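You operate a simulated robot arm through the tools that you are given. There is no shell and no other tool.

You run a simulated robot arm. Do the job below in one go: nothing can be reset, and whatever is moved stays where it is left.

TASK
Slide the loose bead and cylinder a hand's width towards the heap and sweep the table.
Fine: slide each straight on over the table without lifting; sweep the dust before them off with the hand broom and put it back; the other two pieces stay. Set down upright: hand broom. What is to be rubbed or washed off counts as gone when no trace of it is left.

It is judged by the outcome, as a careful person would: the job done as asked, and still so three seconds after it is handed in. It fails if anything else is knocked over, pushed out of place, dropped, spilled or broken.

THE ROBOT
A 7-joint arm with a two-finger parallel gripper, fixed in place. Base frame: the origin is at the foot of the arm, x ahead of it, y to its left, z up. Lengths are in mm, angles in rad, forces in N, time in s.
Its first joint turns from -2.897 to 2.897 rad. Payload 4.4 kg.
Tool frame: the origin (TCP) lies between the finger pads and is the grasp point; the fingertips stand 23 mm ahead of it; z points along the fingers, y is the line along which they close. Largest opening 94 mm; finger width 38, thickness 10; the body of the gripper, 54 by 96 mm, starts 39 mm behind the TCP.
Orientation is that of the tool frame in the base frame, as a unit quaternion [x, y, z, w]. With the fingers straight down and closing along the base's y, the tool's x points along the base's -x, its y along +y and its z along -z.

THE INTERFACE
- The arm moves only by the tool step_arm. Its argument "rows" is a list of rows, each a list of 7 numbers: the turn, a rotation vector about the tool's x, y, z in degrees, then the shift along the tool's x, y, z in mm, then the finger opening in mm, from 0 to 94. In form: [[wx, wy, wz, x, y, z, jaw], ...]. A call has 1 to 20 rows; each row shifts and turns the commanded pose from where the row before left it, along the tool's axes as they then stand. A row lasts 0.2 s, in which the tool goes at most 50 mm and 0.15 rad; a call with a longer step from one row to the next is refused whole, and so is a gripper value outside its range. A pose out of reach is approached as far as the arm can. The call stops where the force on the tool passes 40 N (or 10 N more than at its start, if that is more) or the arm is blocked; 0.2 s more then pass. Each finger travels about 72 mm/s and halts on what it meets, pressing with about 30 N; the grip force reading is that of the motor and also rises with nothing between the fingers. The clock runs only during rows and for 0.2 s after the last one: add rows that do not move to give the fingers time. It gives the time, the measured TCP pose, the force on the tool (base axes), the opening and the grip force at its end, in the units of the frame above (readings bear some noise), with the torque about the TCP (base axes, N m) and any sound that the robot's microphone picked up.
- Cameras (640 x 400 px; columns grow to the right, rows downward): "scene" is fixed at [220, 499.4, 1310]; the picture's right is [-0.27, -0.96, 0.00], its down [-0.64, 0.18, -0.74] and it looks along [0.72, -0.20, -0.67] (base axes); focal length 335 px, centre (320, 200). "wrist" rides on the gripper at [86, 16, -75] in the tool frame; the picture's right is [-0.18, 0.98, 0.00], its down [-0.58, -0.11, -0.81] and it looks along [-0.79, -0.15, 0.59] (tool axes); focal length 243 px, centre (320, 200). There is no depth. A picture from a camera that has moved, and an enlarged one, comes with that camera's place and axes in the base frame and with its lens.
- grab_frame(camera): a new picture of that camera. It takes no simulated time.
- enlarge(camera, box): a new picture of the part [left, top, right, bottom] of that camera's present view, enlarged. It takes no simulated time.
- finish_job(): hands the job in; it is judged then, once.

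Nothing tells you positions but the pictures and the camera data. Unless the task says otherwise, let go and move clear before handing in.

The tools are called after "Call:" by a JSON object that holds its "name" and its "arguments". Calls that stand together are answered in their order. step_arm: Moves the arm, as the interface text tells. Its arguments: {"type":"object","properties":{"rows":{"type":"array"}},"required":["rows"]} The other tools are called the same way: grab_frame (camera) takes a picture; enlarge (camera, box) takes an enlarged picture of a part of a camera's view; finish_job () hands the job in.

At the start:

```text
time: 0.0
eef_pos: [498.1, 507.6, 1107.8]
orientation: [0.0, 1.0, 0.0, -0.001]
wrist_force: [-0.2, -0.3, 0.0]
wrist_torque: [-0.01, 0.03, -0.02]
width: 94.2
grasp_force: 0.1
```

scene: 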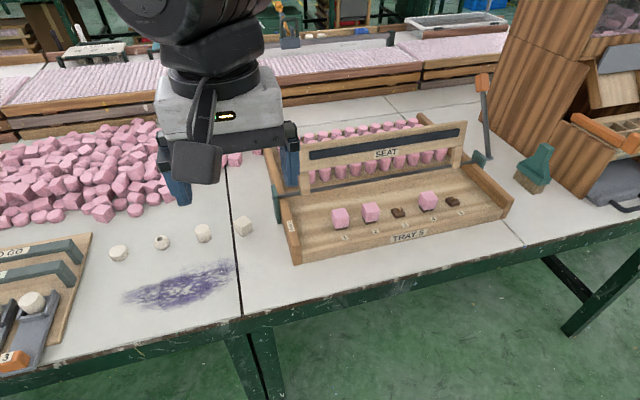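
wrist: 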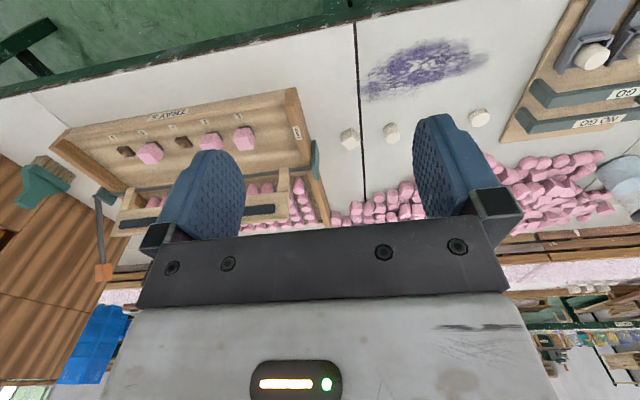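

I see four small whitish pieces in a row in front of the pink heap, a purple dust patch nearer the table edge, and a green hand broom at right. I'll look closer before moving.

Call:
{"name": "enlarge", "arguments": {"camera": "scene", "box": [90, 200, 270, 320]}}

Call:
{"name": "enlarge", "arguments": {"camera": "scene", "box": [460, 60, 640, 220]}}

Call:
{"name": "enlarge", "arguments": {"camera": "scene", "box": [0, 100, 260, 260]}}

Call:
{"name": "enlarge", "arguments": {"camera": "wrist", "box": [300, 20, 540, 180]}}

```text
3.33 times, centred on (180, 260) of scene
camera zoom: at [220.0, 499.4, 1310.0], right [-0.27, -0.96, 0.0], down [-0.64, 0.18, -0.74], along [0.72, -0.2, -0.67], focal length 1116 px, centre (787, 0)
```

zoom: 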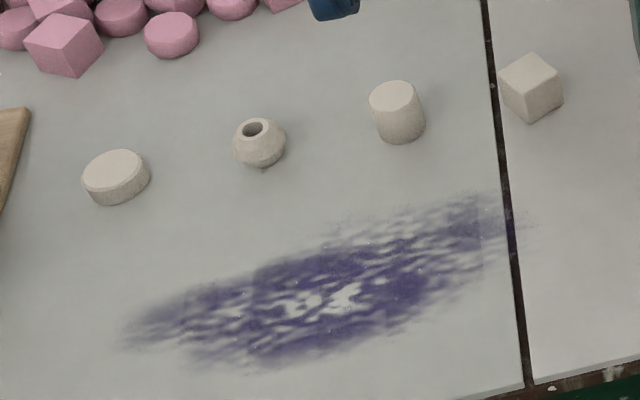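

```text
2.50 times, centred on (550, 140) of scene
camera zoom: at [220.0, 499.4, 1310.0], right [-0.27, -0.96, 0.0], down [-0.64, 0.18, -0.74], along [0.72, -0.2, -0.67], focal length 837 px, centre (-255, 350)
```

zoom: 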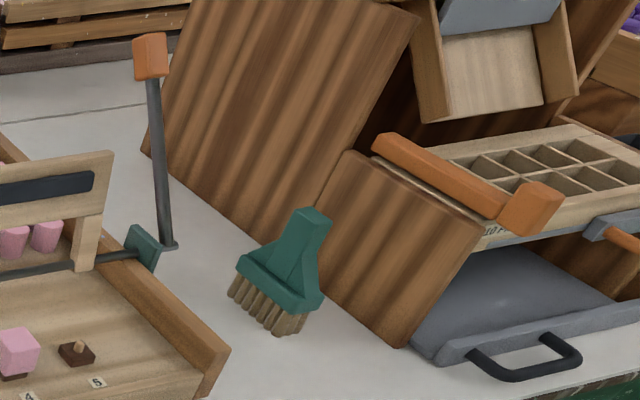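

```text
2.46 times, centred on (130, 180) of scene
camera zoom: at [220.0, 499.4, 1310.0], right [-0.27, -0.96, 0.0], down [-0.64, 0.18, -0.74], along [0.72, -0.2, -0.67], focal length 824 px, centre (788, 249)
```

zoom: 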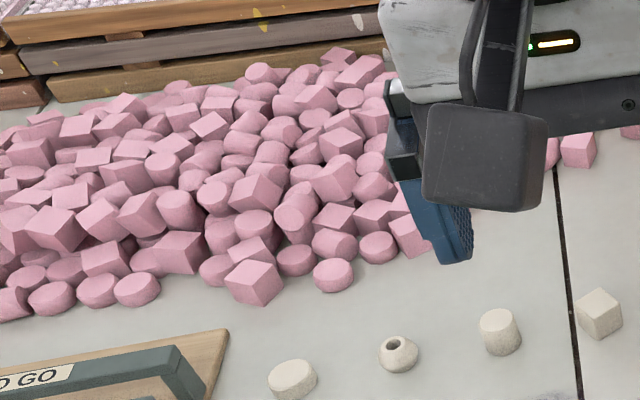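

```text
2.50 times, centred on (420, 100) of wrist
camera zoom: at [411.8, 523.5, 1181.3], right [0.18, 0.98, 0.0], down [0.58, -0.11, 0.81], along [0.79, -0.15, -0.59], focal length 606 px, centre (70, 450)
```

zoom: 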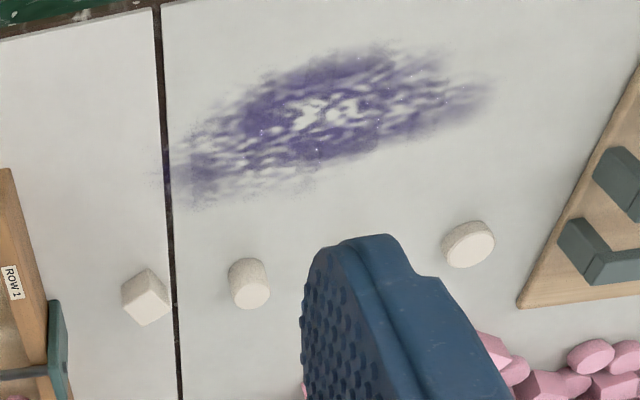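

The bead and cylinder lie at about x≈760, y≈610–700, on a table near z≈750–775, close to the arm's reach limit. I'll lower and shift the arm to triangulate the table height and positions better.

Call:
{"name": "step_arm", "arguments": {"rows": [[0, 0, 0, 0, 20, 30, 94], [0, 0, 0, 0, 20, 30, 94], [0, 0, 0, 0, 20, 30, 94], [0, 0, 0, 0, 20, 30, 94], [0, 0, 0, 0, 20, 30, 94], [0, 0, 0, 0, 0, 0, 94]]}}

Call:
{"name": "grab_frame", "arguments": {"camera": "wrist"}}

Call:
{"name": "grab_frame", "arguments": {"camera": "scene"}}

```text
time: 1.4
eef_pos: [497.3, 609.6, 958.1]
orientation: [0.001, 1.0, 0.0, 0.0]
wrist_force: [0.4, 0.7, -0.1]
wrist_torque: [-0.02, -0.02, 0.02]
width: 93.8
grasp_force: 0.1
```

```text
taken
camera wrist: at [412.1, 623.8, 1031.8], right [0.18, 0.98, 0.0], down [0.58, -0.11, 0.81], along [0.79, -0.15, -0.59], focal length 243 px, centre (320, 200)
```

wrist: 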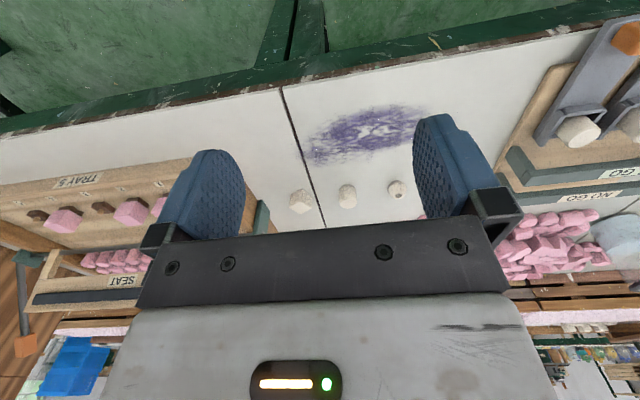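

```text
taken
```

scene: 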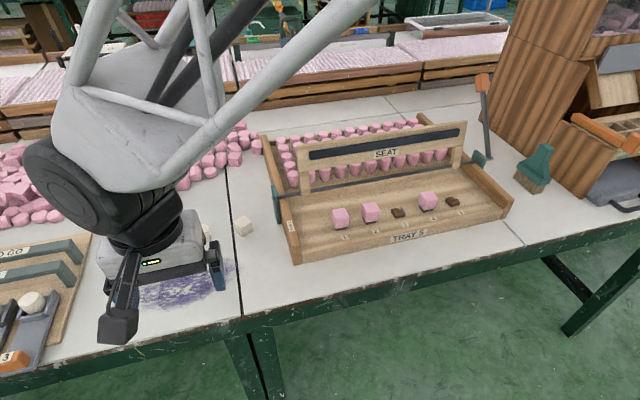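

The table comes out near z≈755–770; I'll take enlarged wrist views to measure it more exactly.

Call:
{"name": "enlarge", "arguments": {"camera": "wrist", "box": [240, 60, 440, 220]}}

Call:
{"name": "step_arm", "arguments": {"rows": [[0, 0, 0, 0, 30, 0, 94], [0, 0, 0, 0, 30, 0, 94], [0, 0, 0, 0, 30, 0, 94], [0, 0, 0, 0, 30, 0, 94], [0, 0, 0, 0, 0, 0, 94]]}}

Call:
{"name": "enlarge", "arguments": {"camera": "wrist", "box": [240, 60, 440, 220]}}

Call:
{"name": "grab_frame", "arguments": {"camera": "wrist"}}

```text
2.50 times, centred on (340, 140) of wrist
camera zoom: at [412.1, 623.8, 1031.8], right [0.18, 0.98, 0.0], down [0.58, -0.11, 0.81], along [0.79, -0.15, -0.59], focal length 606 px, centre (270, 350)
```

zoom: 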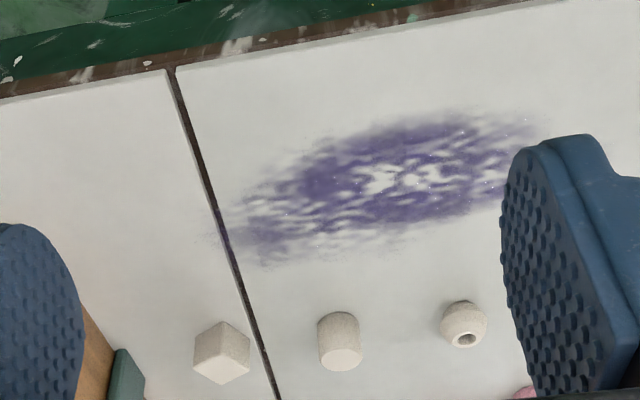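

```text
time: 2.6
eef_pos: [498.4, 727.4, 958.1]
orientation: [0.0, 1.0, 0.0, 0.0]
wrist_force: [0.4, -0.3, -1.0]
wrist_torque: [0.02, 0.0, -0.02]
width: 93.9
grasp_force: 0.0
```

```text
2.50 times, centred on (340, 140) of wrist
camera zoom: at [411.5, 742.4, 1031.0], right [0.18, 0.98, 0.0], down [0.58, -0.11, 0.81], along [0.79, -0.15, -0.59], focal length 606 px, centre (270, 350)
```

zoom: 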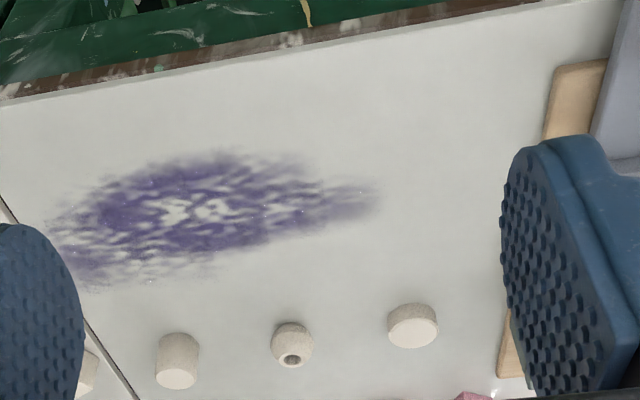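

```text
taken
camera wrist: at [411.5, 742.4, 1031.0], right [0.18, 0.98, 0.0], down [0.58, -0.11, 0.81], along [0.79, -0.15, -0.59], focal length 243 px, centre (320, 200)
```

wrist: 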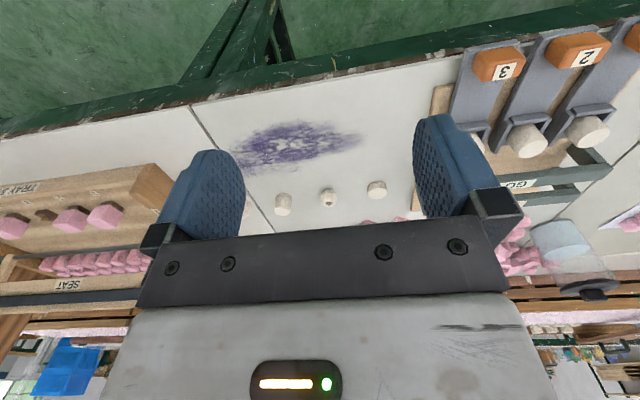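

Table is about z≈752, cylinder at about (762, 611), bead at about (757, 695), both ~35 mm tall. To reach them I want the camera side outward/up and the fingers tilted outward, so I first turn the tool about its axis.

Call:
{"name": "step_arm", "arguments": {"rows": [[0, 0, 8, 0, 0, 0, 94], [0, 0, 8, 0, 0, 0, 94], [0, 0, 8, 0, 0, 0, 94], [0, 0, 8, 0, 0, 0, 94], [0, 0, 8, 0, 0, 0, 94], [0, 0, 8, 0, 0, 0, 94], [0, 0, 8, 0, 0, 0, 94], [0, 0, 8, 0, 0, 0, 94], [0, 0, 8, 0, 0, 0, 94], [0, 0, 8, 0, 0, 0, 94], [0, 0, 8, 0, 0, 0, 94], [0, 0, 8, 0, 0, 0, 94], [0, 0, 8, 0, 0, 0, 94], [0, 0, 8, 0, 0, 0, 94], [0, 0, 8, 0, 0, 0, 94], [0, 0, 8, 0, 0, 0, 94], [0, 0, 8, 0, 0, 0, 94], [0, 0, 0, 0, 0, 0, 94]]}}

Call:
{"name": "grab_frame", "arguments": {"camera": "wrist"}}

Call:
{"name": "grab_frame", "arguments": {"camera": "scene"}}

```text
time: 6.4
eef_pos: [503.4, 725.0, 956.3]
orientation: [0.853, 0.523, -0.003, -0.006]
wrist_force: [0.0, -0.4, 0.5]
wrist_torque: [-0.01, 0.01, 0.0]
width: 93.9
grasp_force: 0.0
out of reach, approached as far as the arm can: row 15, 16, 17
```

```text
taken
camera wrist: at [558.0, 792.7, 1030.1], right [0.79, -0.61, -0.01], down [-0.35, -0.48, 0.81], along [-0.5, -0.63, -0.59], focal length 243 px, centre (320, 200)
```

wrist: 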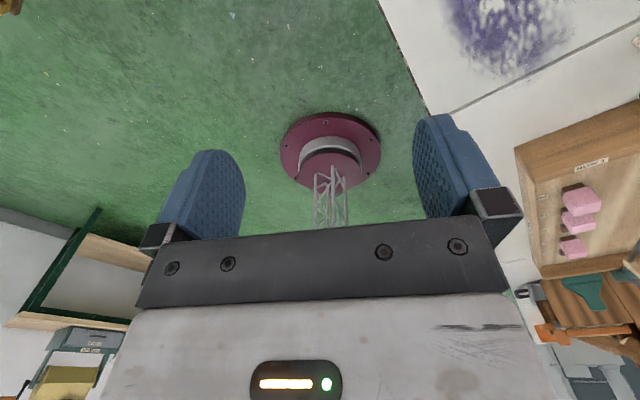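

```text
taken
```

scene: 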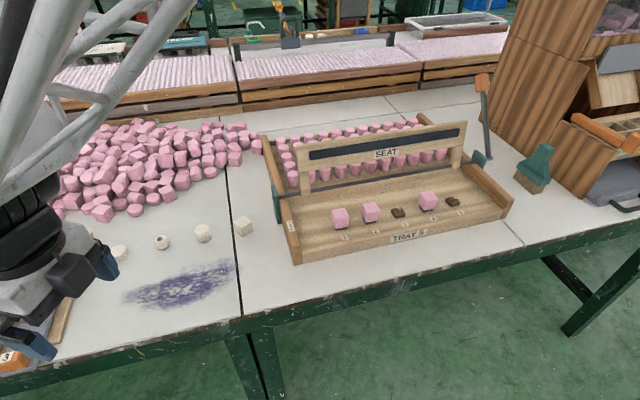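

The yaw stopped near tool-x heading 63° (a joint limit), which still lets me tilt outward. I'll carry on towards the area above the pieces and check how the commanded pose behaves.

Call:
{"name": "step_arm", "arguments": {"rows": [[0, 0, 0, -10, 40, 5, 70], [0, 0, 0, -10, 40, 5, 70], [0, 0, 0, -10, 40, 5, 70], [0, 0, 0, -10, 40, 5, 70], [0, 0, 0, -9, 45, 10, 70], [0, 0, 0, -9, 45, 10, 70], [0, 0, 0, 0, 0, 0, 70]]}}

Call:
{"name": "grab_frame", "arguments": {"camera": "scene"}}

```text
time: 8.0
eef_pos: [702.0, 557.2, 911.9]
orientation: [0.852, 0.523, -0.003, -0.006]
wrist_force: [-0.3, -0.1, 0.0]
wrist_torque: [0.02, 0.01, -0.03]
width: 69.8
grasp_force: 0.1
```

```text
taken
```

scene: 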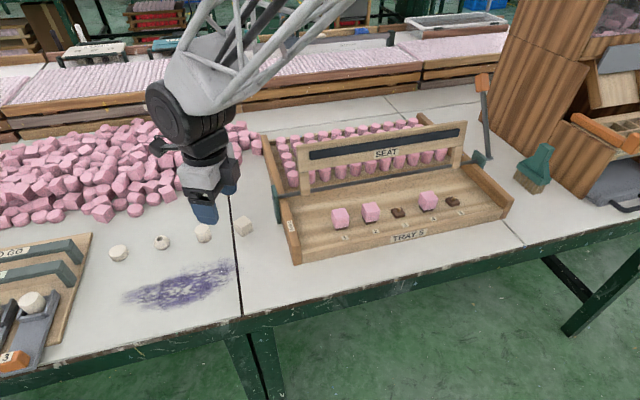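

The commanded pose follows what was actually reached. Next I turn the heading further to about 43° and tilt the fingers outward 32°.

Call:
{"name": "step_arm", "arguments": {"rows": [[0, 0, 8, 0, 0, 0, 70], [0, 0, 8, 0, 0, 0, 70], [0, 0, 4, 0, 0, 0, 70], [0, 8, 0, 0, 0, 0, 70], [0, 8, 0, 0, 0, 0, 70], [0, 8, 0, 0, 0, 0, 70], [0, 8, 0, 0, 0, 0, 70], [0, 0, 0, 0, 0, 0, 70]]}}

Call:
{"name": "grab_frame", "arguments": {"camera": "wrist"}}

Call:
{"name": "grab_frame", "arguments": {"camera": "scene"}}

```text
time: 9.8
eef_pos: [706.2, 553.9, 914.6]
orientation: [0.895, 0.351, 0.253, -0.107]
wrist_force: [0.1, 0.3, 0.3]
wrist_torque: [0.01, 0.01, 0.0]
width: 70.2
grasp_force: 0.1
out of reach, approached as far as the arm can: row 3, 4
```

```text
taken
camera wrist: at [744.5, 562.6, 1023.4], right [0.56, -0.82, -0.11], down [-0.74, -0.55, 0.38], along [-0.37, -0.13, -0.92], focal length 243 px, centre (320, 200)
```

wrist: 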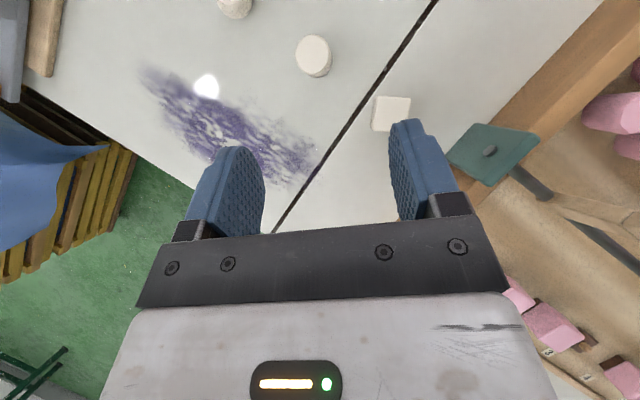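

```text
taken
```

scene: 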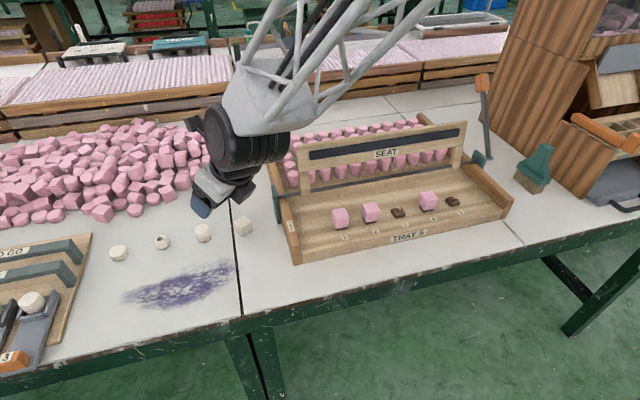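

The tilted view works, and I refine the pieces: cylinder (757, 609), bead (755, 694), cube (758, 526), all in one row across y. I'll move to just above the cylinder.

Call:
{"name": "step_arm", "arguments": {"rows": [[0, 0, 0, 4.6, -1, 28, 70], [0, 0, 0, 4.6, -1, 28, 70], [0, 0, 0, 4.6, -1, 28, 70], [0, 0, 0, 4.6, -1, 28, 70], [0, 0, 0, 0, 0, 0, 70], [0, 0, 0, 0, 0, 0, 70]]}}

Call:
{"name": "grab_frame", "arguments": {"camera": "wrist"}}

Call:
{"name": "grab_frame", "arguments": {"camera": "scene"}}

Call:
{"name": "enlarge", "arguments": {"camera": "scene", "box": [130, 140, 290, 260]}}

```text
time: 11.2
eef_pos: [758.7, 611.2, 830.6]
orientation: [0.895, 0.351, 0.252, -0.107]
wrist_force: [0.5, 1.0, -0.1]
wrist_torque: [0.0, -0.01, 0.03]
width: 70.2
grasp_force: 0.1
```

```text
taken
camera wrist: at [796.2, 619.7, 938.6], right [0.56, -0.82, -0.11], down [-0.74, -0.55, 0.38], along [-0.37, -0.13, -0.92], focal length 243 px, centre (320, 200)
```

wrist: 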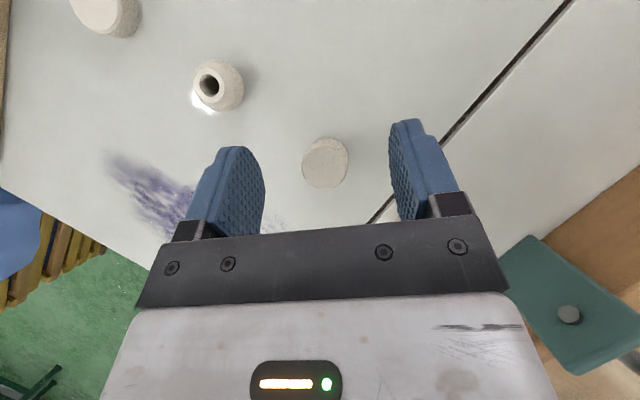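

```text
taken
```

scene: 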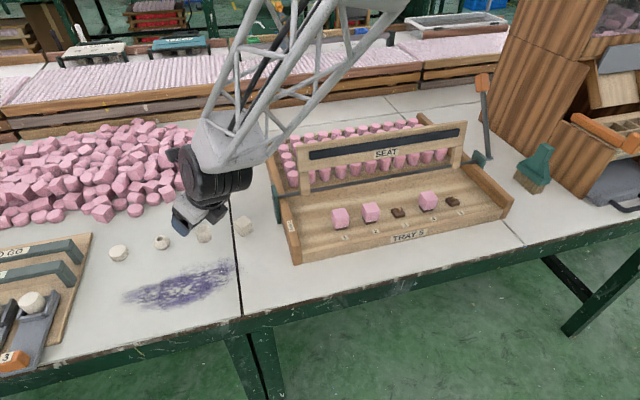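

```text
3.33 times, centred on (210, 200) of scene
camera zoom: at [220.0, 499.4, 1310.0], right [-0.27, -0.96, 0.0], down [-0.64, 0.18, -0.74], along [0.72, -0.2, -0.67], focal length 1116 px, centre (687, 200)
```

zoom: 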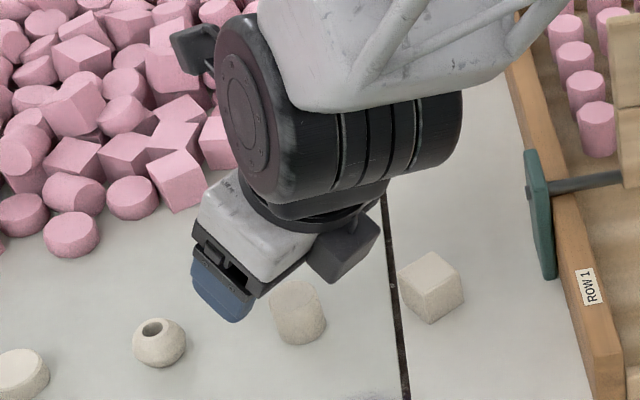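

The cylinder sits centred under the grasp point. I lower straight down around it with the jaws open.

Call:
{"name": "step_arm", "arguments": {"rows": [[0, 0, 0, -5.8, 0, 9.3, 70], [0, 0, 0, -5.8, 0, 9.3, 70], [0, 0, 0, -5.8, 0, 9.3, 70], [0, 0, 0, -5.0, 0, 8.0, 70], [0, 0, 0, 0, 0, 0, 70]]}}

Call:
{"name": "grab_frame", "arguments": {"camera": "wrist"}}

Call:
{"name": "enlarge", "arguments": {"camera": "scene", "box": [130, 140, 290, 260]}}

```text
time: 12.3
eef_pos: [757.2, 610.1, 790.9]
orientation: [0.895, 0.351, 0.255, -0.108]
wrist_force: [-2.5, -1.7, 4.0]
wrist_torque: [-0.21, -0.06, -0.13]
width: 70.0
grasp_force: 0.1
stopped in row 5: the force on the tool passed its limit at 46 N (the readings are from after the stop); the commanded pose is now the measured one
```

```text
taken
camera wrist: at [794.6, 618.1, 898.1], right [0.56, -0.82, -0.11], down [-0.74, -0.55, 0.38], along [-0.37, -0.13, -0.92], focal length 243 px, centre (320, 200)
```

wrist: 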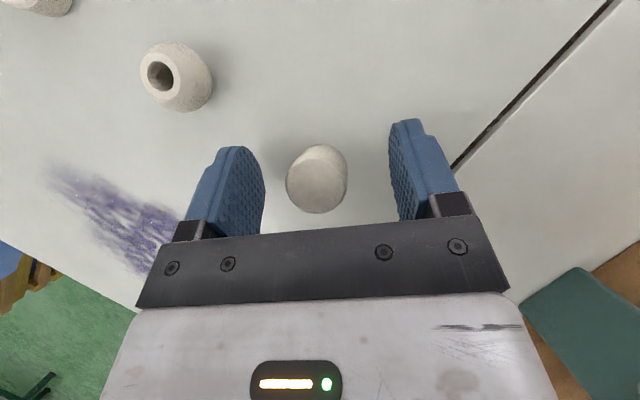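

```text
3.33 times, centred on (210, 200) of scene
camera zoom: at [220.0, 499.4, 1310.0], right [-0.27, -0.96, 0.0], down [-0.64, 0.18, -0.74], along [0.72, -0.2, -0.67], focal length 1116 px, centre (687, 200)
```

zoom: 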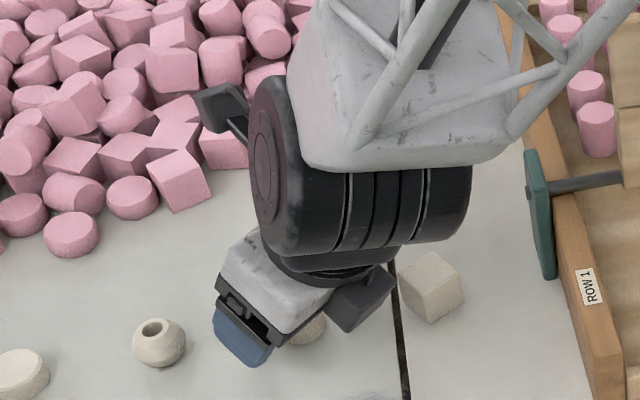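

The fingertips touched the table (so its surface is about z≈761) and the cylinder stands between the fingers untouched. I raise 3 mm and close on it.

Call:
{"name": "step_arm", "arguments": {"rows": [[0, 0, 0, 1.6, 0, -2.5, 70], [0, 0, 0, 0, 0, 0, 50], [0, 0, 0, 0, 0, 0, 40], [0, 0, 0, 0, 0, 0, 30], [0, 0, 0, 0, 0, 0, 25], [0, 0, 0, 0, 0, 0, 25]]}}

Call:
{"name": "grab_frame", "arguments": {"camera": "wrist"}}

Call:
{"name": "enlarge", "arguments": {"camera": "scene", "box": [160, 160, 260, 240]}}

```text
time: 13.7
eef_pos: [758.1, 610.2, 793.0]
orientation: [0.895, 0.35, 0.254, -0.107]
wrist_force: [0.2, 0.0, 0.5]
wrist_torque: [0.04, 0.04, 0.0]
width: 28.6
grasp_force: 30.1
```

```text
taken
camera wrist: at [794.7, 618.9, 900.4], right [0.56, -0.82, -0.11], down [-0.74, -0.55, 0.38], along [-0.37, -0.13, -0.92], focal length 243 px, centre (320, 200)
```

wrist: 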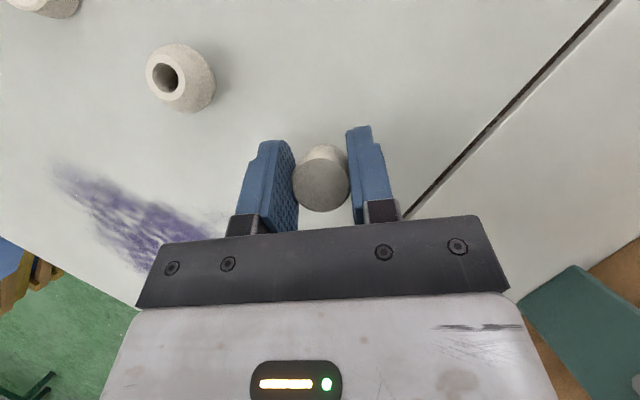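

```text
5.00 times, centred on (210, 200) of scene
camera zoom: at [220.0, 499.4, 1310.0], right [-0.27, -0.96, 0.0], down [-0.64, 0.18, -0.74], along [0.72, -0.2, -0.67], focal length 1675 px, centre (870, 200)
```

zoom: 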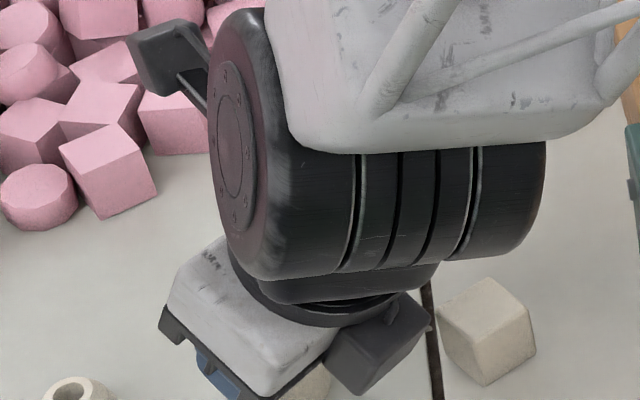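

The cylinder is gripped (28.6 mm wide) and still standing on the table. I slide it straight in +x, first half of about 90 mm.

Call:
{"name": "step_arm", "arguments": {"rows": [[0, 0, 0, 3.13, 3.41, 1.89, 25], [0, 0, 0, 5.63, 6.14, 3.4, 25], [0, 0, 0, 5.63, 6.14, 3.4, 25], [0, 0, 0, 5.63, 6.14, 3.4, 25], [0, 0, 0, 5.63, 6.14, 3.4, 25], [0, 0, 0, 3.13, 3.41, 1.89, 25], [0, 0, 0, 0, 0, 0, 25]]}}

Call:
{"name": "grab_frame", "arguments": {"camera": "wrist"}}

Call:
{"name": "grab_frame", "arguments": {"camera": "scene"}}

```text
time: 15.3
eef_pos: [802.2, 611.1, 791.6]
orientation: [0.895, 0.35, 0.254, -0.107]
wrist_force: [-0.2, 1.6, 2.4]
wrist_torque: [0.02, -0.01, 0.02]
width: 28.7
grasp_force: 29.9
```

```text
taken
camera wrist: at [839.9, 619.3, 900.3], right [0.56, -0.82, -0.11], down [-0.74, -0.55, 0.38], along [-0.37, -0.13, -0.92], focal length 243 px, centre (320, 200)
```

wrist: 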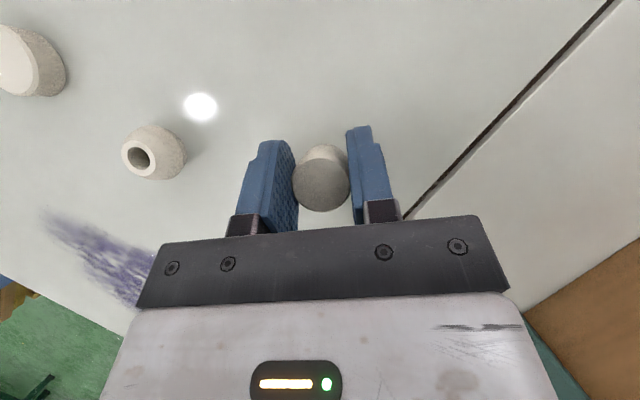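

```text
taken
```

scene: 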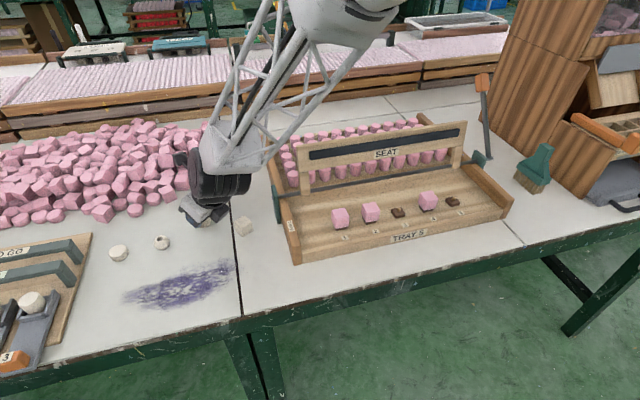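

It slid 44 mm cleanly with the arm tracking well. I continue the other half.

Call:
{"name": "step_arm", "arguments": {"rows": [[0, 0, 0, 3.13, 3.41, 1.89, 25], [0, 0, 0, 5.63, 6.14, 3.4, 25], [0, 0, 0, 5.63, 6.14, 3.4, 25], [0, 0, 0, 5.63, 6.14, 3.4, 25], [0, 0, 0, 5.63, 6.14, 3.4, 25], [0, 0, 0, 3.13, 3.41, 1.89, 25], [0, 0, 0, 0, 0, 0, 25]]}}

Call:
{"name": "grab_frame", "arguments": {"camera": "wrist"}}

Call:
{"name": "grab_frame", "arguments": {"camera": "scene"}}

```text
time: 16.9
eef_pos: [848.3, 608.6, 793.6]
orientation: [0.895, 0.35, 0.254, -0.107]
wrist_force: [-0.2, 0.4, 0.0]
wrist_torque: [0.02, -0.01, -0.03]
width: 28.8
grasp_force: 29.8
```

```text
taken
camera wrist: at [885.5, 617.3, 901.6], right [0.56, -0.82, -0.11], down [-0.74, -0.55, 0.38], along [-0.37, -0.13, -0.92], focal length 243 px, centre (320, 200)
```

wrist: 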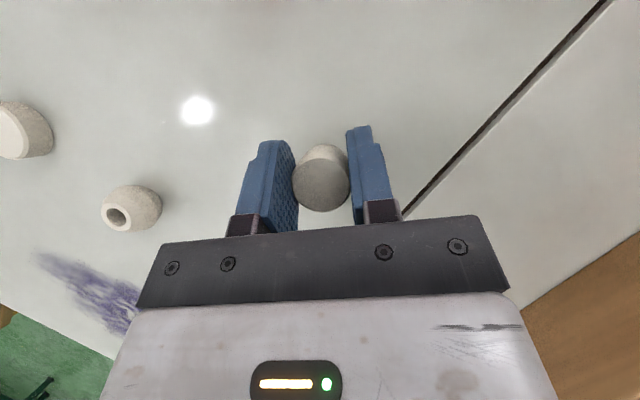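

```text
taken
```

scene: 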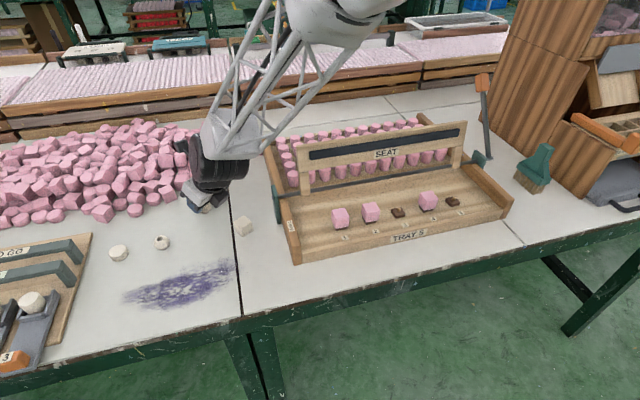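

The cylinder has moved 90 mm to about x=848. I release it gently and lift straight up clear.

Call:
{"name": "step_arm", "arguments": {"rows": [[0, 0, 0, 0, 0, 0, 34], [0, 0, 0, 0, 0, 0, 45], [0, 0, 0, 0, 0, 0, 60], [0, 0, 0, 0, 0, 0, 70], [0, 0, 0, 0, 0, 0, 70], [0, 0, 0, 5.3, 0, -8.5, 70], [0, 0, 0, 10.6, 0, -17, 70], [0, 0, 0, 10.6, 0, -17, 70], [0, 0, 0, 5.3, 0, -8.5, 70], [0, 0, 0, 0, 0, 0, 70]]}}

Call:
{"name": "grab_frame", "arguments": {"camera": "wrist"}}

Call:
{"name": "enlarge", "arguments": {"camera": "scene", "box": [90, 140, 270, 260]}}

```text
time: 19.1
eef_pos: [849.6, 607.1, 855.4]
orientation: [0.895, 0.35, 0.254, -0.106]
wrist_force: [0.5, -0.1, 0.0]
wrist_torque: [-0.01, -0.01, -0.01]
width: 70.1
grasp_force: 0.0
```

```text
taken
camera wrist: at [886.1, 615.8, 961.7], right [0.56, -0.82, -0.11], down [-0.74, -0.55, 0.38], along [-0.37, -0.13, -0.92], focal length 243 px, centre (320, 200)
```

wrist: 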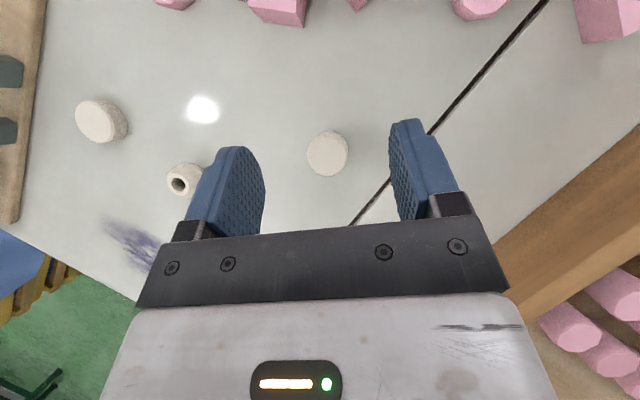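

```text
3.33 times, centred on (180, 200) of scene
camera zoom: at [220.0, 499.4, 1310.0], right [-0.27, -0.96, 0.0], down [-0.64, 0.18, -0.74], along [0.72, -0.2, -0.67], focal length 1116 px, centre (787, 200)
```

zoom: 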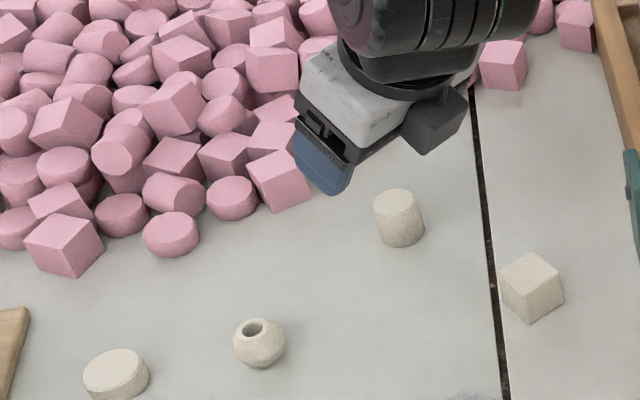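

The cylinder stands upright at its new place. Now I move over to above the bead, staying above piece height.

Call:
{"name": "step_arm", "arguments": {"rows": [[0, 0, 0, -3.2, -31.2, 0, 60], [0, 0, 0, -3.2, -31.2, 0, 60], [0, 0, 0, -3.2, -31.2, 0, 60], [0, 0, 0, -3.2, -31.2, 0, 60], [0, 0, 0, 0, 0, 0, 60], [0, 0, 0, 0, 0, 0, 60]]}}

Call:
{"name": "grab_frame", "arguments": {"camera": "wrist"}}

Call:
{"name": "enlarge", "arguments": {"camera": "scene", "box": [90, 140, 270, 260]}}

```text
time: 20.5
eef_pos: [761.7, 685.2, 847.8]
orientation: [0.894, 0.352, 0.254, -0.111]
wrist_force: [0.6, 0.0, -0.5]
wrist_torque: [0.01, 0.0, -0.01]
width: 59.8
grasp_force: 0.0
out of reach, approached as far as the arm can: row 4
```

```text
taken
camera wrist: at [800.1, 694.1, 956.4], right [0.56, -0.82, -0.12], down [-0.74, -0.56, 0.38], along [-0.37, -0.12, -0.92], focal length 243 px, centre (320, 200)
```

wrist: 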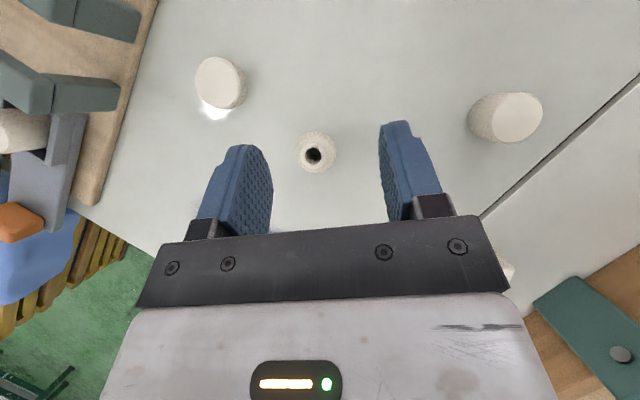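

```text
3.33 times, centred on (180, 200) of scene
camera zoom: at [220.0, 499.4, 1310.0], right [-0.27, -0.96, 0.0], down [-0.64, 0.18, -0.74], along [0.72, -0.2, -0.67], focal length 1116 px, centre (787, 200)
```

zoom: 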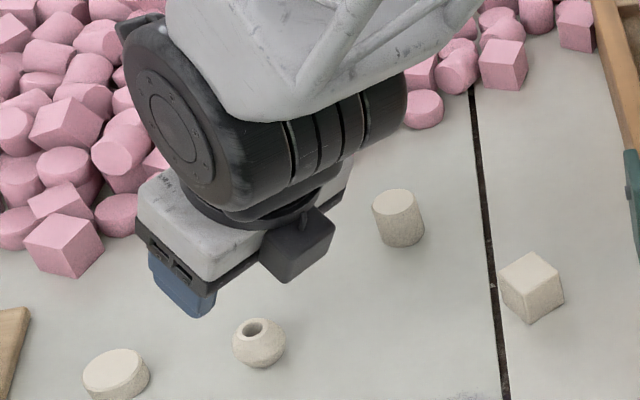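

The bead is at about (760, 695); the yaw is at its joint limit here, so I turn the heading 6° the free way and test the reach at the end position from a safe height.

Call:
{"name": "step_arm", "arguments": {"rows": [[3.17, -0.08, -5.09, 0, 0, 0, 60], [0, 0, 0, 12.8, 16.2, 7.7, 60], [0, 0, 0, 12.8, 16.2, 7.7, 60], [0, 0, 0, 12.8, 16.2, 7.7, 60], [0, 0, 0, 12.8, 16.2, 7.7, 60], [0, 0, 0, 0, 0, 0, 60], [0, 0, 0, 0, 0, 0, 60]]}}

Call:
{"name": "grab_frame", "arguments": {"camera": "wrist"}}

Call:
{"name": "enlarge", "arguments": {"camera": "scene", "box": [90, 140, 270, 260]}}

```text
time: 22.1
eef_pos: [851.2, 687.4, 848.7]
orientation: [0.875, 0.397, 0.249, -0.12]
wrist_force: [0.2, -0.2, -0.2]
wrist_torque: [-0.01, -0.05, 0.03]
width: 60.0
grasp_force: 0.0
```

```text
taken
camera wrist: at [886.9, 700.2, 957.0], right [0.64, -0.76, -0.11], down [-0.68, -0.63, 0.38], along [-0.36, -0.17, -0.92], focal length 243 px, centre (320, 200)
```

wrist: 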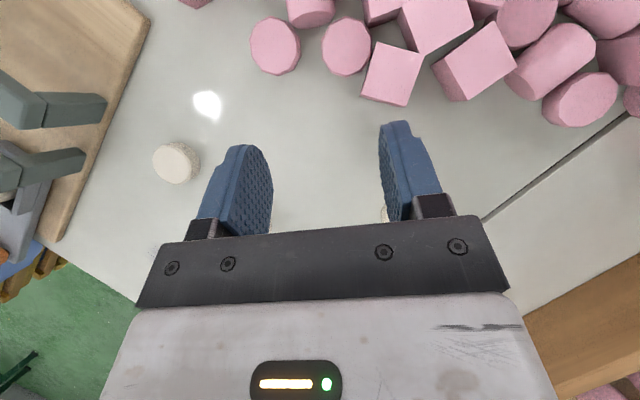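

```text
3.33 times, centred on (180, 200) of scene
camera zoom: at [220.0, 499.4, 1310.0], right [-0.27, -0.96, 0.0], down [-0.64, 0.18, -0.74], along [0.72, -0.2, -0.67], focal length 1116 px, centre (787, 200)
```

zoom: 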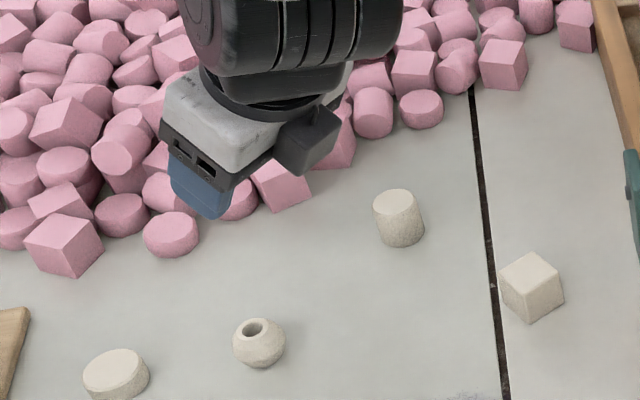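

The end pose is reachable, and the nearest pink piece is at x≈893, so an 85 mm slide of the bead leaves clearance. I go back over the bead.

Call:
{"name": "step_arm", "arguments": {"rows": [[0, 0, 0, -12.6, -18.5, -7.6, 60], [0, 0, 0, -12.6, -18.5, -7.6, 60], [0, 0, 0, -12.6, -18.5, -7.6, 60], [0, 0, 0, -12.6, -18.5, -7.6, 60], [0, 0, 0, 0, 0, 0, 60], [0, 0, 0, 0, 0, 0, 60]]}}

Call:
{"name": "grab_frame", "arguments": {"camera": "wrist"}}

```text
time: 23.5
eef_pos: [758.1, 692.4, 848.4]
orientation: [0.875, 0.397, 0.248, -0.12]
wrist_force: [-0.3, -1.2, 0.5]
wrist_torque: [0.01, 0.01, -0.01]
width: 59.9
grasp_force: 0.2
```

```text
taken
camera wrist: at [794.0, 704.5, 956.8], right [0.64, -0.76, -0.11], down [-0.68, -0.63, 0.38], along [-0.36, -0.16, -0.92], focal length 243 px, centre (320, 200)
```

wrist: 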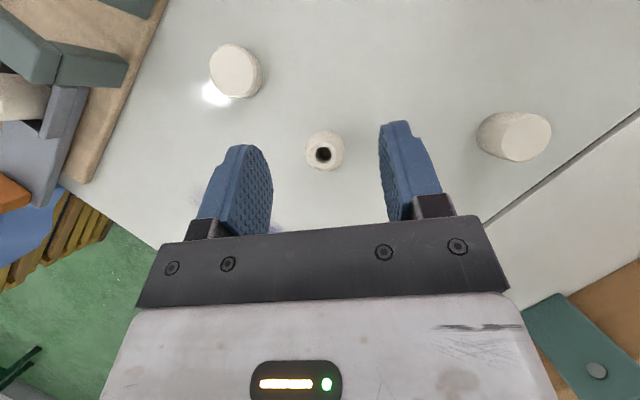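

The bead is centred between the fingers. I lower straight to just above the table.

Call:
{"name": "step_arm", "arguments": {"rows": [[0, 0, 0, -5.9, 0.1, 9.5, 60], [0, 0, 0, -5.9, 0.1, 9.5, 60], [0, 0, 0, -5.9, 0.1, 9.5, 60], [0, 0, 0, -5.9, 0.1, 9.5, 60], [0, 0, 0, -3.2, 0, 5.1, 60], [0, 0, 0, -2.1, 0, 3.4, 60], [0, 0, 0, 0, 0, 0, 60]]}}

Call:
{"name": "grab_frame", "arguments": {"camera": "wrist"}}

Call:
{"name": "enlarge", "arguments": {"camera": "scene", "box": [90, 180, 210, 270]}}

```text
time: 25.1
eef_pos: [758.8, 694.2, 794.0]
orientation: [0.876, 0.396, 0.248, -0.12]
wrist_force: [0.1, -1.1, 0.4]
wrist_torque: [0.02, -0.01, 0.0]
width: 59.9
grasp_force: 0.1
```

```text
taken
camera wrist: at [794.2, 706.9, 901.6], right [0.64, -0.76, -0.11], down [-0.68, -0.63, 0.38], along [-0.36, -0.16, -0.92], focal length 243 px, centre (320, 200)
```

wrist: 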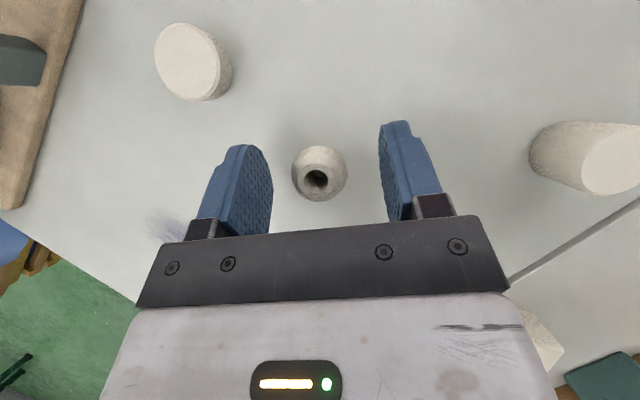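

```text
4.44 times, centred on (150, 225) of scene
camera zoom: at [220.0, 499.4, 1310.0], right [-0.27, -0.96, 0.0], down [-0.64, 0.18, -0.74], along [0.72, -0.2, -0.67], focal length 1489 px, centre (1076, 89)
```

zoom: 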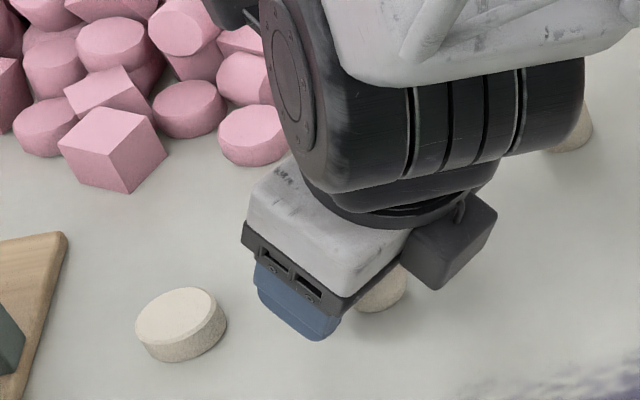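

The bead stands between the fingers, clear of both. I close gently.

Call:
{"name": "step_arm", "arguments": {"rows": [[0, 0, 0, 0, 0, 0, 48], [0, 0, 0, 0, 0, 0, 40], [0, 0, 0, 0, 0, 0, 34], [0, 0, 0, 0, 0, 0, 28], [0, 0, 0, 0, 0, 0, 24], [0, 0, 0, 0, 0, 0, 24]]}}

Call:
{"name": "grab_frame", "arguments": {"camera": "wrist"}}

```text
time: 26.5
eef_pos: [757.6, 693.5, 792.8]
orientation: [0.875, 0.397, 0.248, -0.12]
wrist_force: [0.4, 0.5, 0.2]
wrist_torque: [-0.02, 0.01, -0.02]
width: 30.1
grasp_force: 29.5
```

```text
taken
camera wrist: at [794.2, 707.0, 901.6], right [0.64, -0.76, -0.11], down [-0.68, -0.63, 0.38], along [-0.36, -0.17, -0.92], focal length 243 px, centre (320, 200)
```

wrist: 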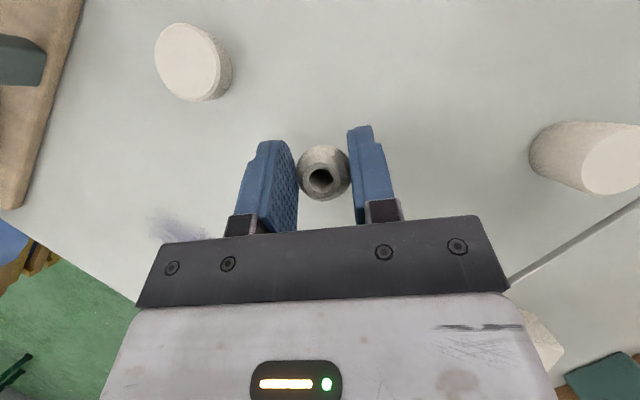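

The bead is held (30 mm wide) and still upright on the table. I slide it straight in +x by 86 mm.

Call:
{"name": "step_arm", "arguments": {"rows": [[0, 0, 0, 2.8, 3.77, 1.7, 24], [0, 0, 0, 5.05, 6.79, 3.07, 24], [0, 0, 0, 5.05, 6.79, 3.07, 24], [0, 0, 0, 5.05, 6.79, 3.07, 24], [0, 0, 0, 5.05, 6.79, 3.07, 24], [0, 0, 0, 5.05, 6.79, 3.07, 24], [0, 0, 0, 5.05, 6.79, 3.07, 24], [0, 0, 0, 5.05, 6.79, 3.07, 24], [0, 0, 0, 5.05, 6.79, 3.07, 24], [0, 0, 0, 3.36, 4.53, 2.04, 24], [0, 0, 0, 1.68, 2.26, 1.02, 24], [0, 0, 0, 0, 0, 0, 24]]}}

Call:
{"name": "grab_frame", "arguments": {"camera": "wrist"}}

Call:
{"name": "enlarge", "arguments": {"camera": "scene", "box": [90, 140, 270, 260]}}

```text
time: 29.1
eef_pos: [844.9, 692.4, 792.3]
orientation: [0.875, 0.397, 0.249, -0.12]
wrist_force: [0.5, -0.7, 0.0]
wrist_torque: [0.0, -0.03, -0.01]
width: 29.5
grasp_force: 30.1
```

```text
taken
camera wrist: at [879.9, 704.8, 900.7], right [0.64, -0.76, -0.11], down [-0.68, -0.63, 0.38], along [-0.36, -0.17, -0.92], focal length 243 px, centre (320, 200)
```

wrist: 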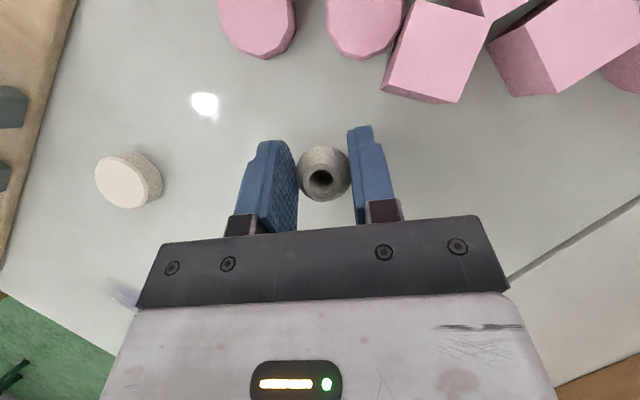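

```text
3.33 times, centred on (180, 200) of scene
camera zoom: at [220.0, 499.4, 1310.0], right [-0.27, -0.96, 0.0], down [-0.64, 0.18, -0.74], along [0.72, -0.2, -0.67], focal length 1116 px, centre (787, 200)
```

zoom: 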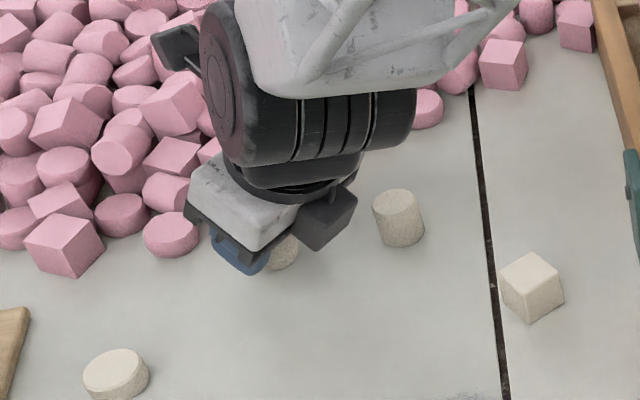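

The bead is in place with clearance to the heap. I release with a small opening and lift straight up.

Call:
{"name": "step_arm", "arguments": {"rows": [[0, 0, 0, 0, 0, 0, 33], [0, 0, 0, 0, 0, 0, 40], [0, 0, 0, 0, 0, 0, 48], [0, 0, 0, 0, 0, 0, 48], [0, 0, 0, 5.3, -0.1, -8.5, 48], [0, 0, 0, 10.6, -0.2, -17, 48], [0, 0, 0, 10.6, -0.2, -17, 48], [0, 0, 0, 10.6, -0.2, -17, 48], [0, 0, 0, 5.3, -0.1, -8.5, 48], [0, 0, 0, 0, 0, 0, 48]]}}

Call:
{"name": "grab_frame", "arguments": {"camera": "wrist"}}

Call:
{"name": "enlarge", "arguments": {"camera": "scene", "box": [90, 140, 270, 260]}}

```text
time: 31.3
eef_pos: [843.0, 692.5, 872.9]
orientation: [0.876, 0.397, 0.248, -0.12]
wrist_force: [-0.1, -0.2, 0.0]
wrist_torque: [0.02, 0.05, 0.0]
width: 48.4
grasp_force: 0.1
```

```text
taken
camera wrist: at [879.7, 704.8, 980.7], right [0.64, -0.76, -0.11], down [-0.68, -0.63, 0.38], along [-0.36, -0.17, -0.92], focal length 243 px, centre (320, 200)
```

wrist: 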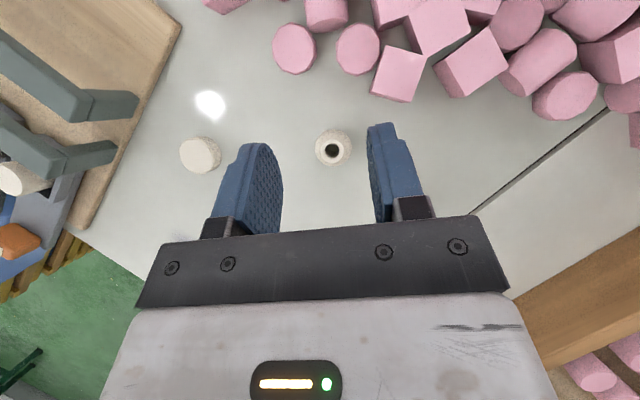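

```text
3.33 times, centred on (180, 200) of scene
camera zoom: at [220.0, 499.4, 1310.0], right [-0.27, -0.96, 0.0], down [-0.64, 0.18, -0.74], along [0.72, -0.2, -0.67], focal length 1116 px, centre (787, 200)
```

zoom: 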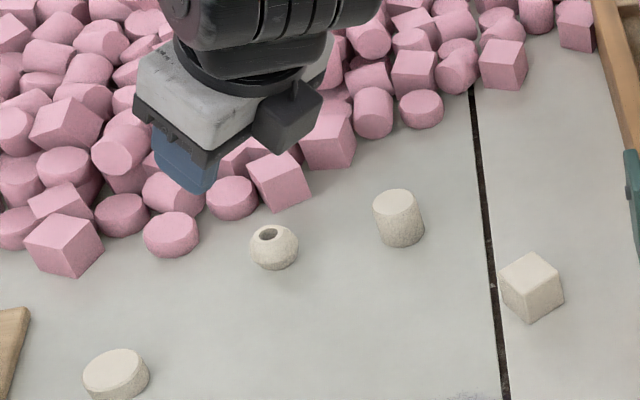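

Both pieces are slid and upright, disc and cube untouched. Now I back off up, level the tool, and go to look at the broom, which I take to be near (719, −199) with its handle top near z≈877.

Call:
{"name": "step_arm", "arguments": {"rows": [[0, 0, 0, -19.7, -7.7, -34.2, 60], [0, 0, 0, -19.7, -7.7, -34.2, 60], [0, 0, 0, -19.7, -7.7, -34.2, 60], [0, 0, 0, -19.7, -7.7, -34.2, 60], [0, 0, 0, -19.7, -7.7, -34.2, 60], [0, 0, 0, -19.7, -7.7, -34.2, 60], [0, 0, 0, -19.7, -7.7, -34.2, 60], [0, -8, 0, 0, 0, 0, 60], [0, -8, 0, 0, 0, 0, 60], [0, -8, 0, 0, 0, 0, 60], [0, -8, 0, 0, 0, 0, 60], [0, 0, 0, 0, 0, 0, 60]]}}

Call:
{"name": "grab_frame", "arguments": {"camera": "wrist"}}

Call:
{"name": "grab_frame", "arguments": {"camera": "scene"}}

```text
time: 33.9
eef_pos: [644.3, 541.4, 1004.2]
orientation: [0.91, 0.414, -0.004, -0.007]
wrist_force: [0.2, -0.2, 0.5]
wrist_torque: [0.0, 0.0, 0.0]
width: 59.9
grasp_force: 0.1
```

```text
taken
camera wrist: at [714.6, 594.6, 1078.0], right [0.62, -0.78, -0.01], down [-0.46, -0.37, 0.81], along [-0.64, -0.5, -0.59], focal length 243 px, centre (320, 200)
```

wrist: 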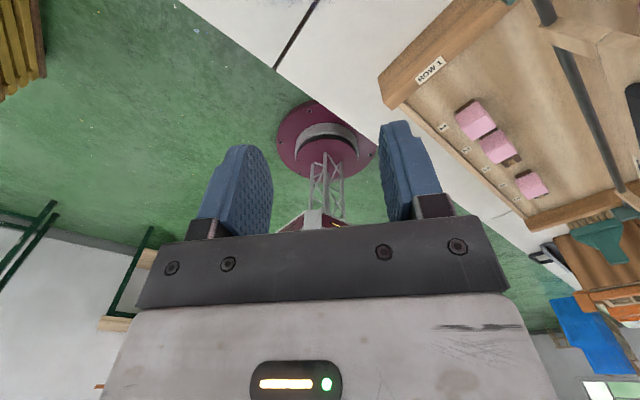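

```text
taken
```

scene: 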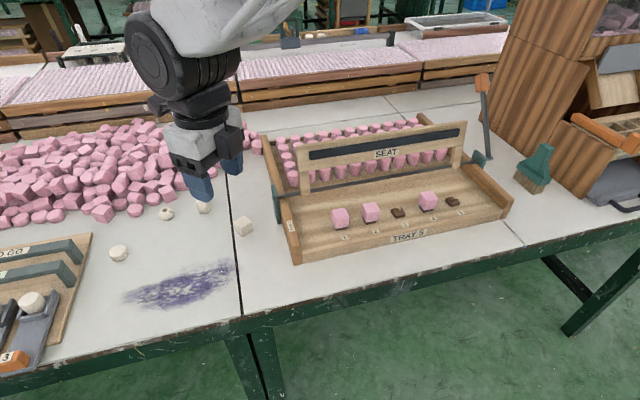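

The pieces are fine. I turn the heading to 90° and move across, high, to view the broom with the wrist camera.

Call:
{"name": "step_arm", "arguments": {"rows": [[0, 0, -8.2, 0, 0, 0, 80], [0, 0, -8.2, 0, 0, 0, 80], [0, 0, -8.2, 0, 0, 0, 80], [0, 0, -8.2, 0, 0, 0, 80], [0, 0, -8.2, 0, 0, 0, 80], [0, 0, 0, -30, 4.2, -2.7, 80], [0, 0, 0, -43, 4.2, -2.7, 80], [0, 0, 0, -43, 4.2, -2.7, 80], [0, 0, 0, -43, 4.2, -2.7, 80], [0, 0, 0, -43, 4.2, -2.7, 80], [0, 0, 0, -43, 4.2, -2.7, 80], [0, 0, 0, -43, 4.2, -2.7, 80], [0, 0, 0, -43, 4.2, -2.7, 80], [0, 0, 0, -43, 4.2, -2.7, 80], [0, 0, 0, -43, 4.2, -2.7, 80], [0, 0, 0, -43, 4.2, -2.7, 80], [0, 0, 0, -21, 0, 0, 80], [0, 0, 0, 0, 0, 0, 80]]}}

Call:
{"name": "grab_frame", "arguments": {"camera": "wrist"}}

Call:
{"name": "grab_frame", "arguments": {"camera": "scene"}}

```text
time: 37.7
eef_pos: [692.9, 60.3, 1027.7]
orientation: [0.707, 0.707, 0.0, -0.006]
wrist_force: [-0.2, 0.8, 0.0]
wrist_torque: [0.0, 0.04, -0.01]
width: 80.1
grasp_force: 0.1
```

```text
taken
camera wrist: at [709.9, 144.8, 1102.2], right [0.98, -0.18, -0.01], down [-0.1, -0.59, 0.8], along [-0.15, -0.79, -0.6], focal length 243 px, centre (320, 200)
```

wrist: 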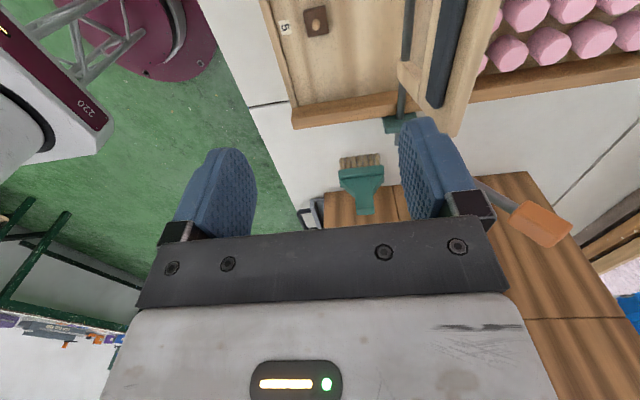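

```text
taken
```

scene: 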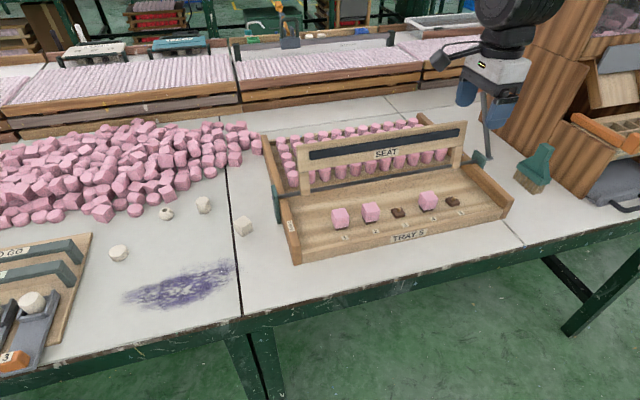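

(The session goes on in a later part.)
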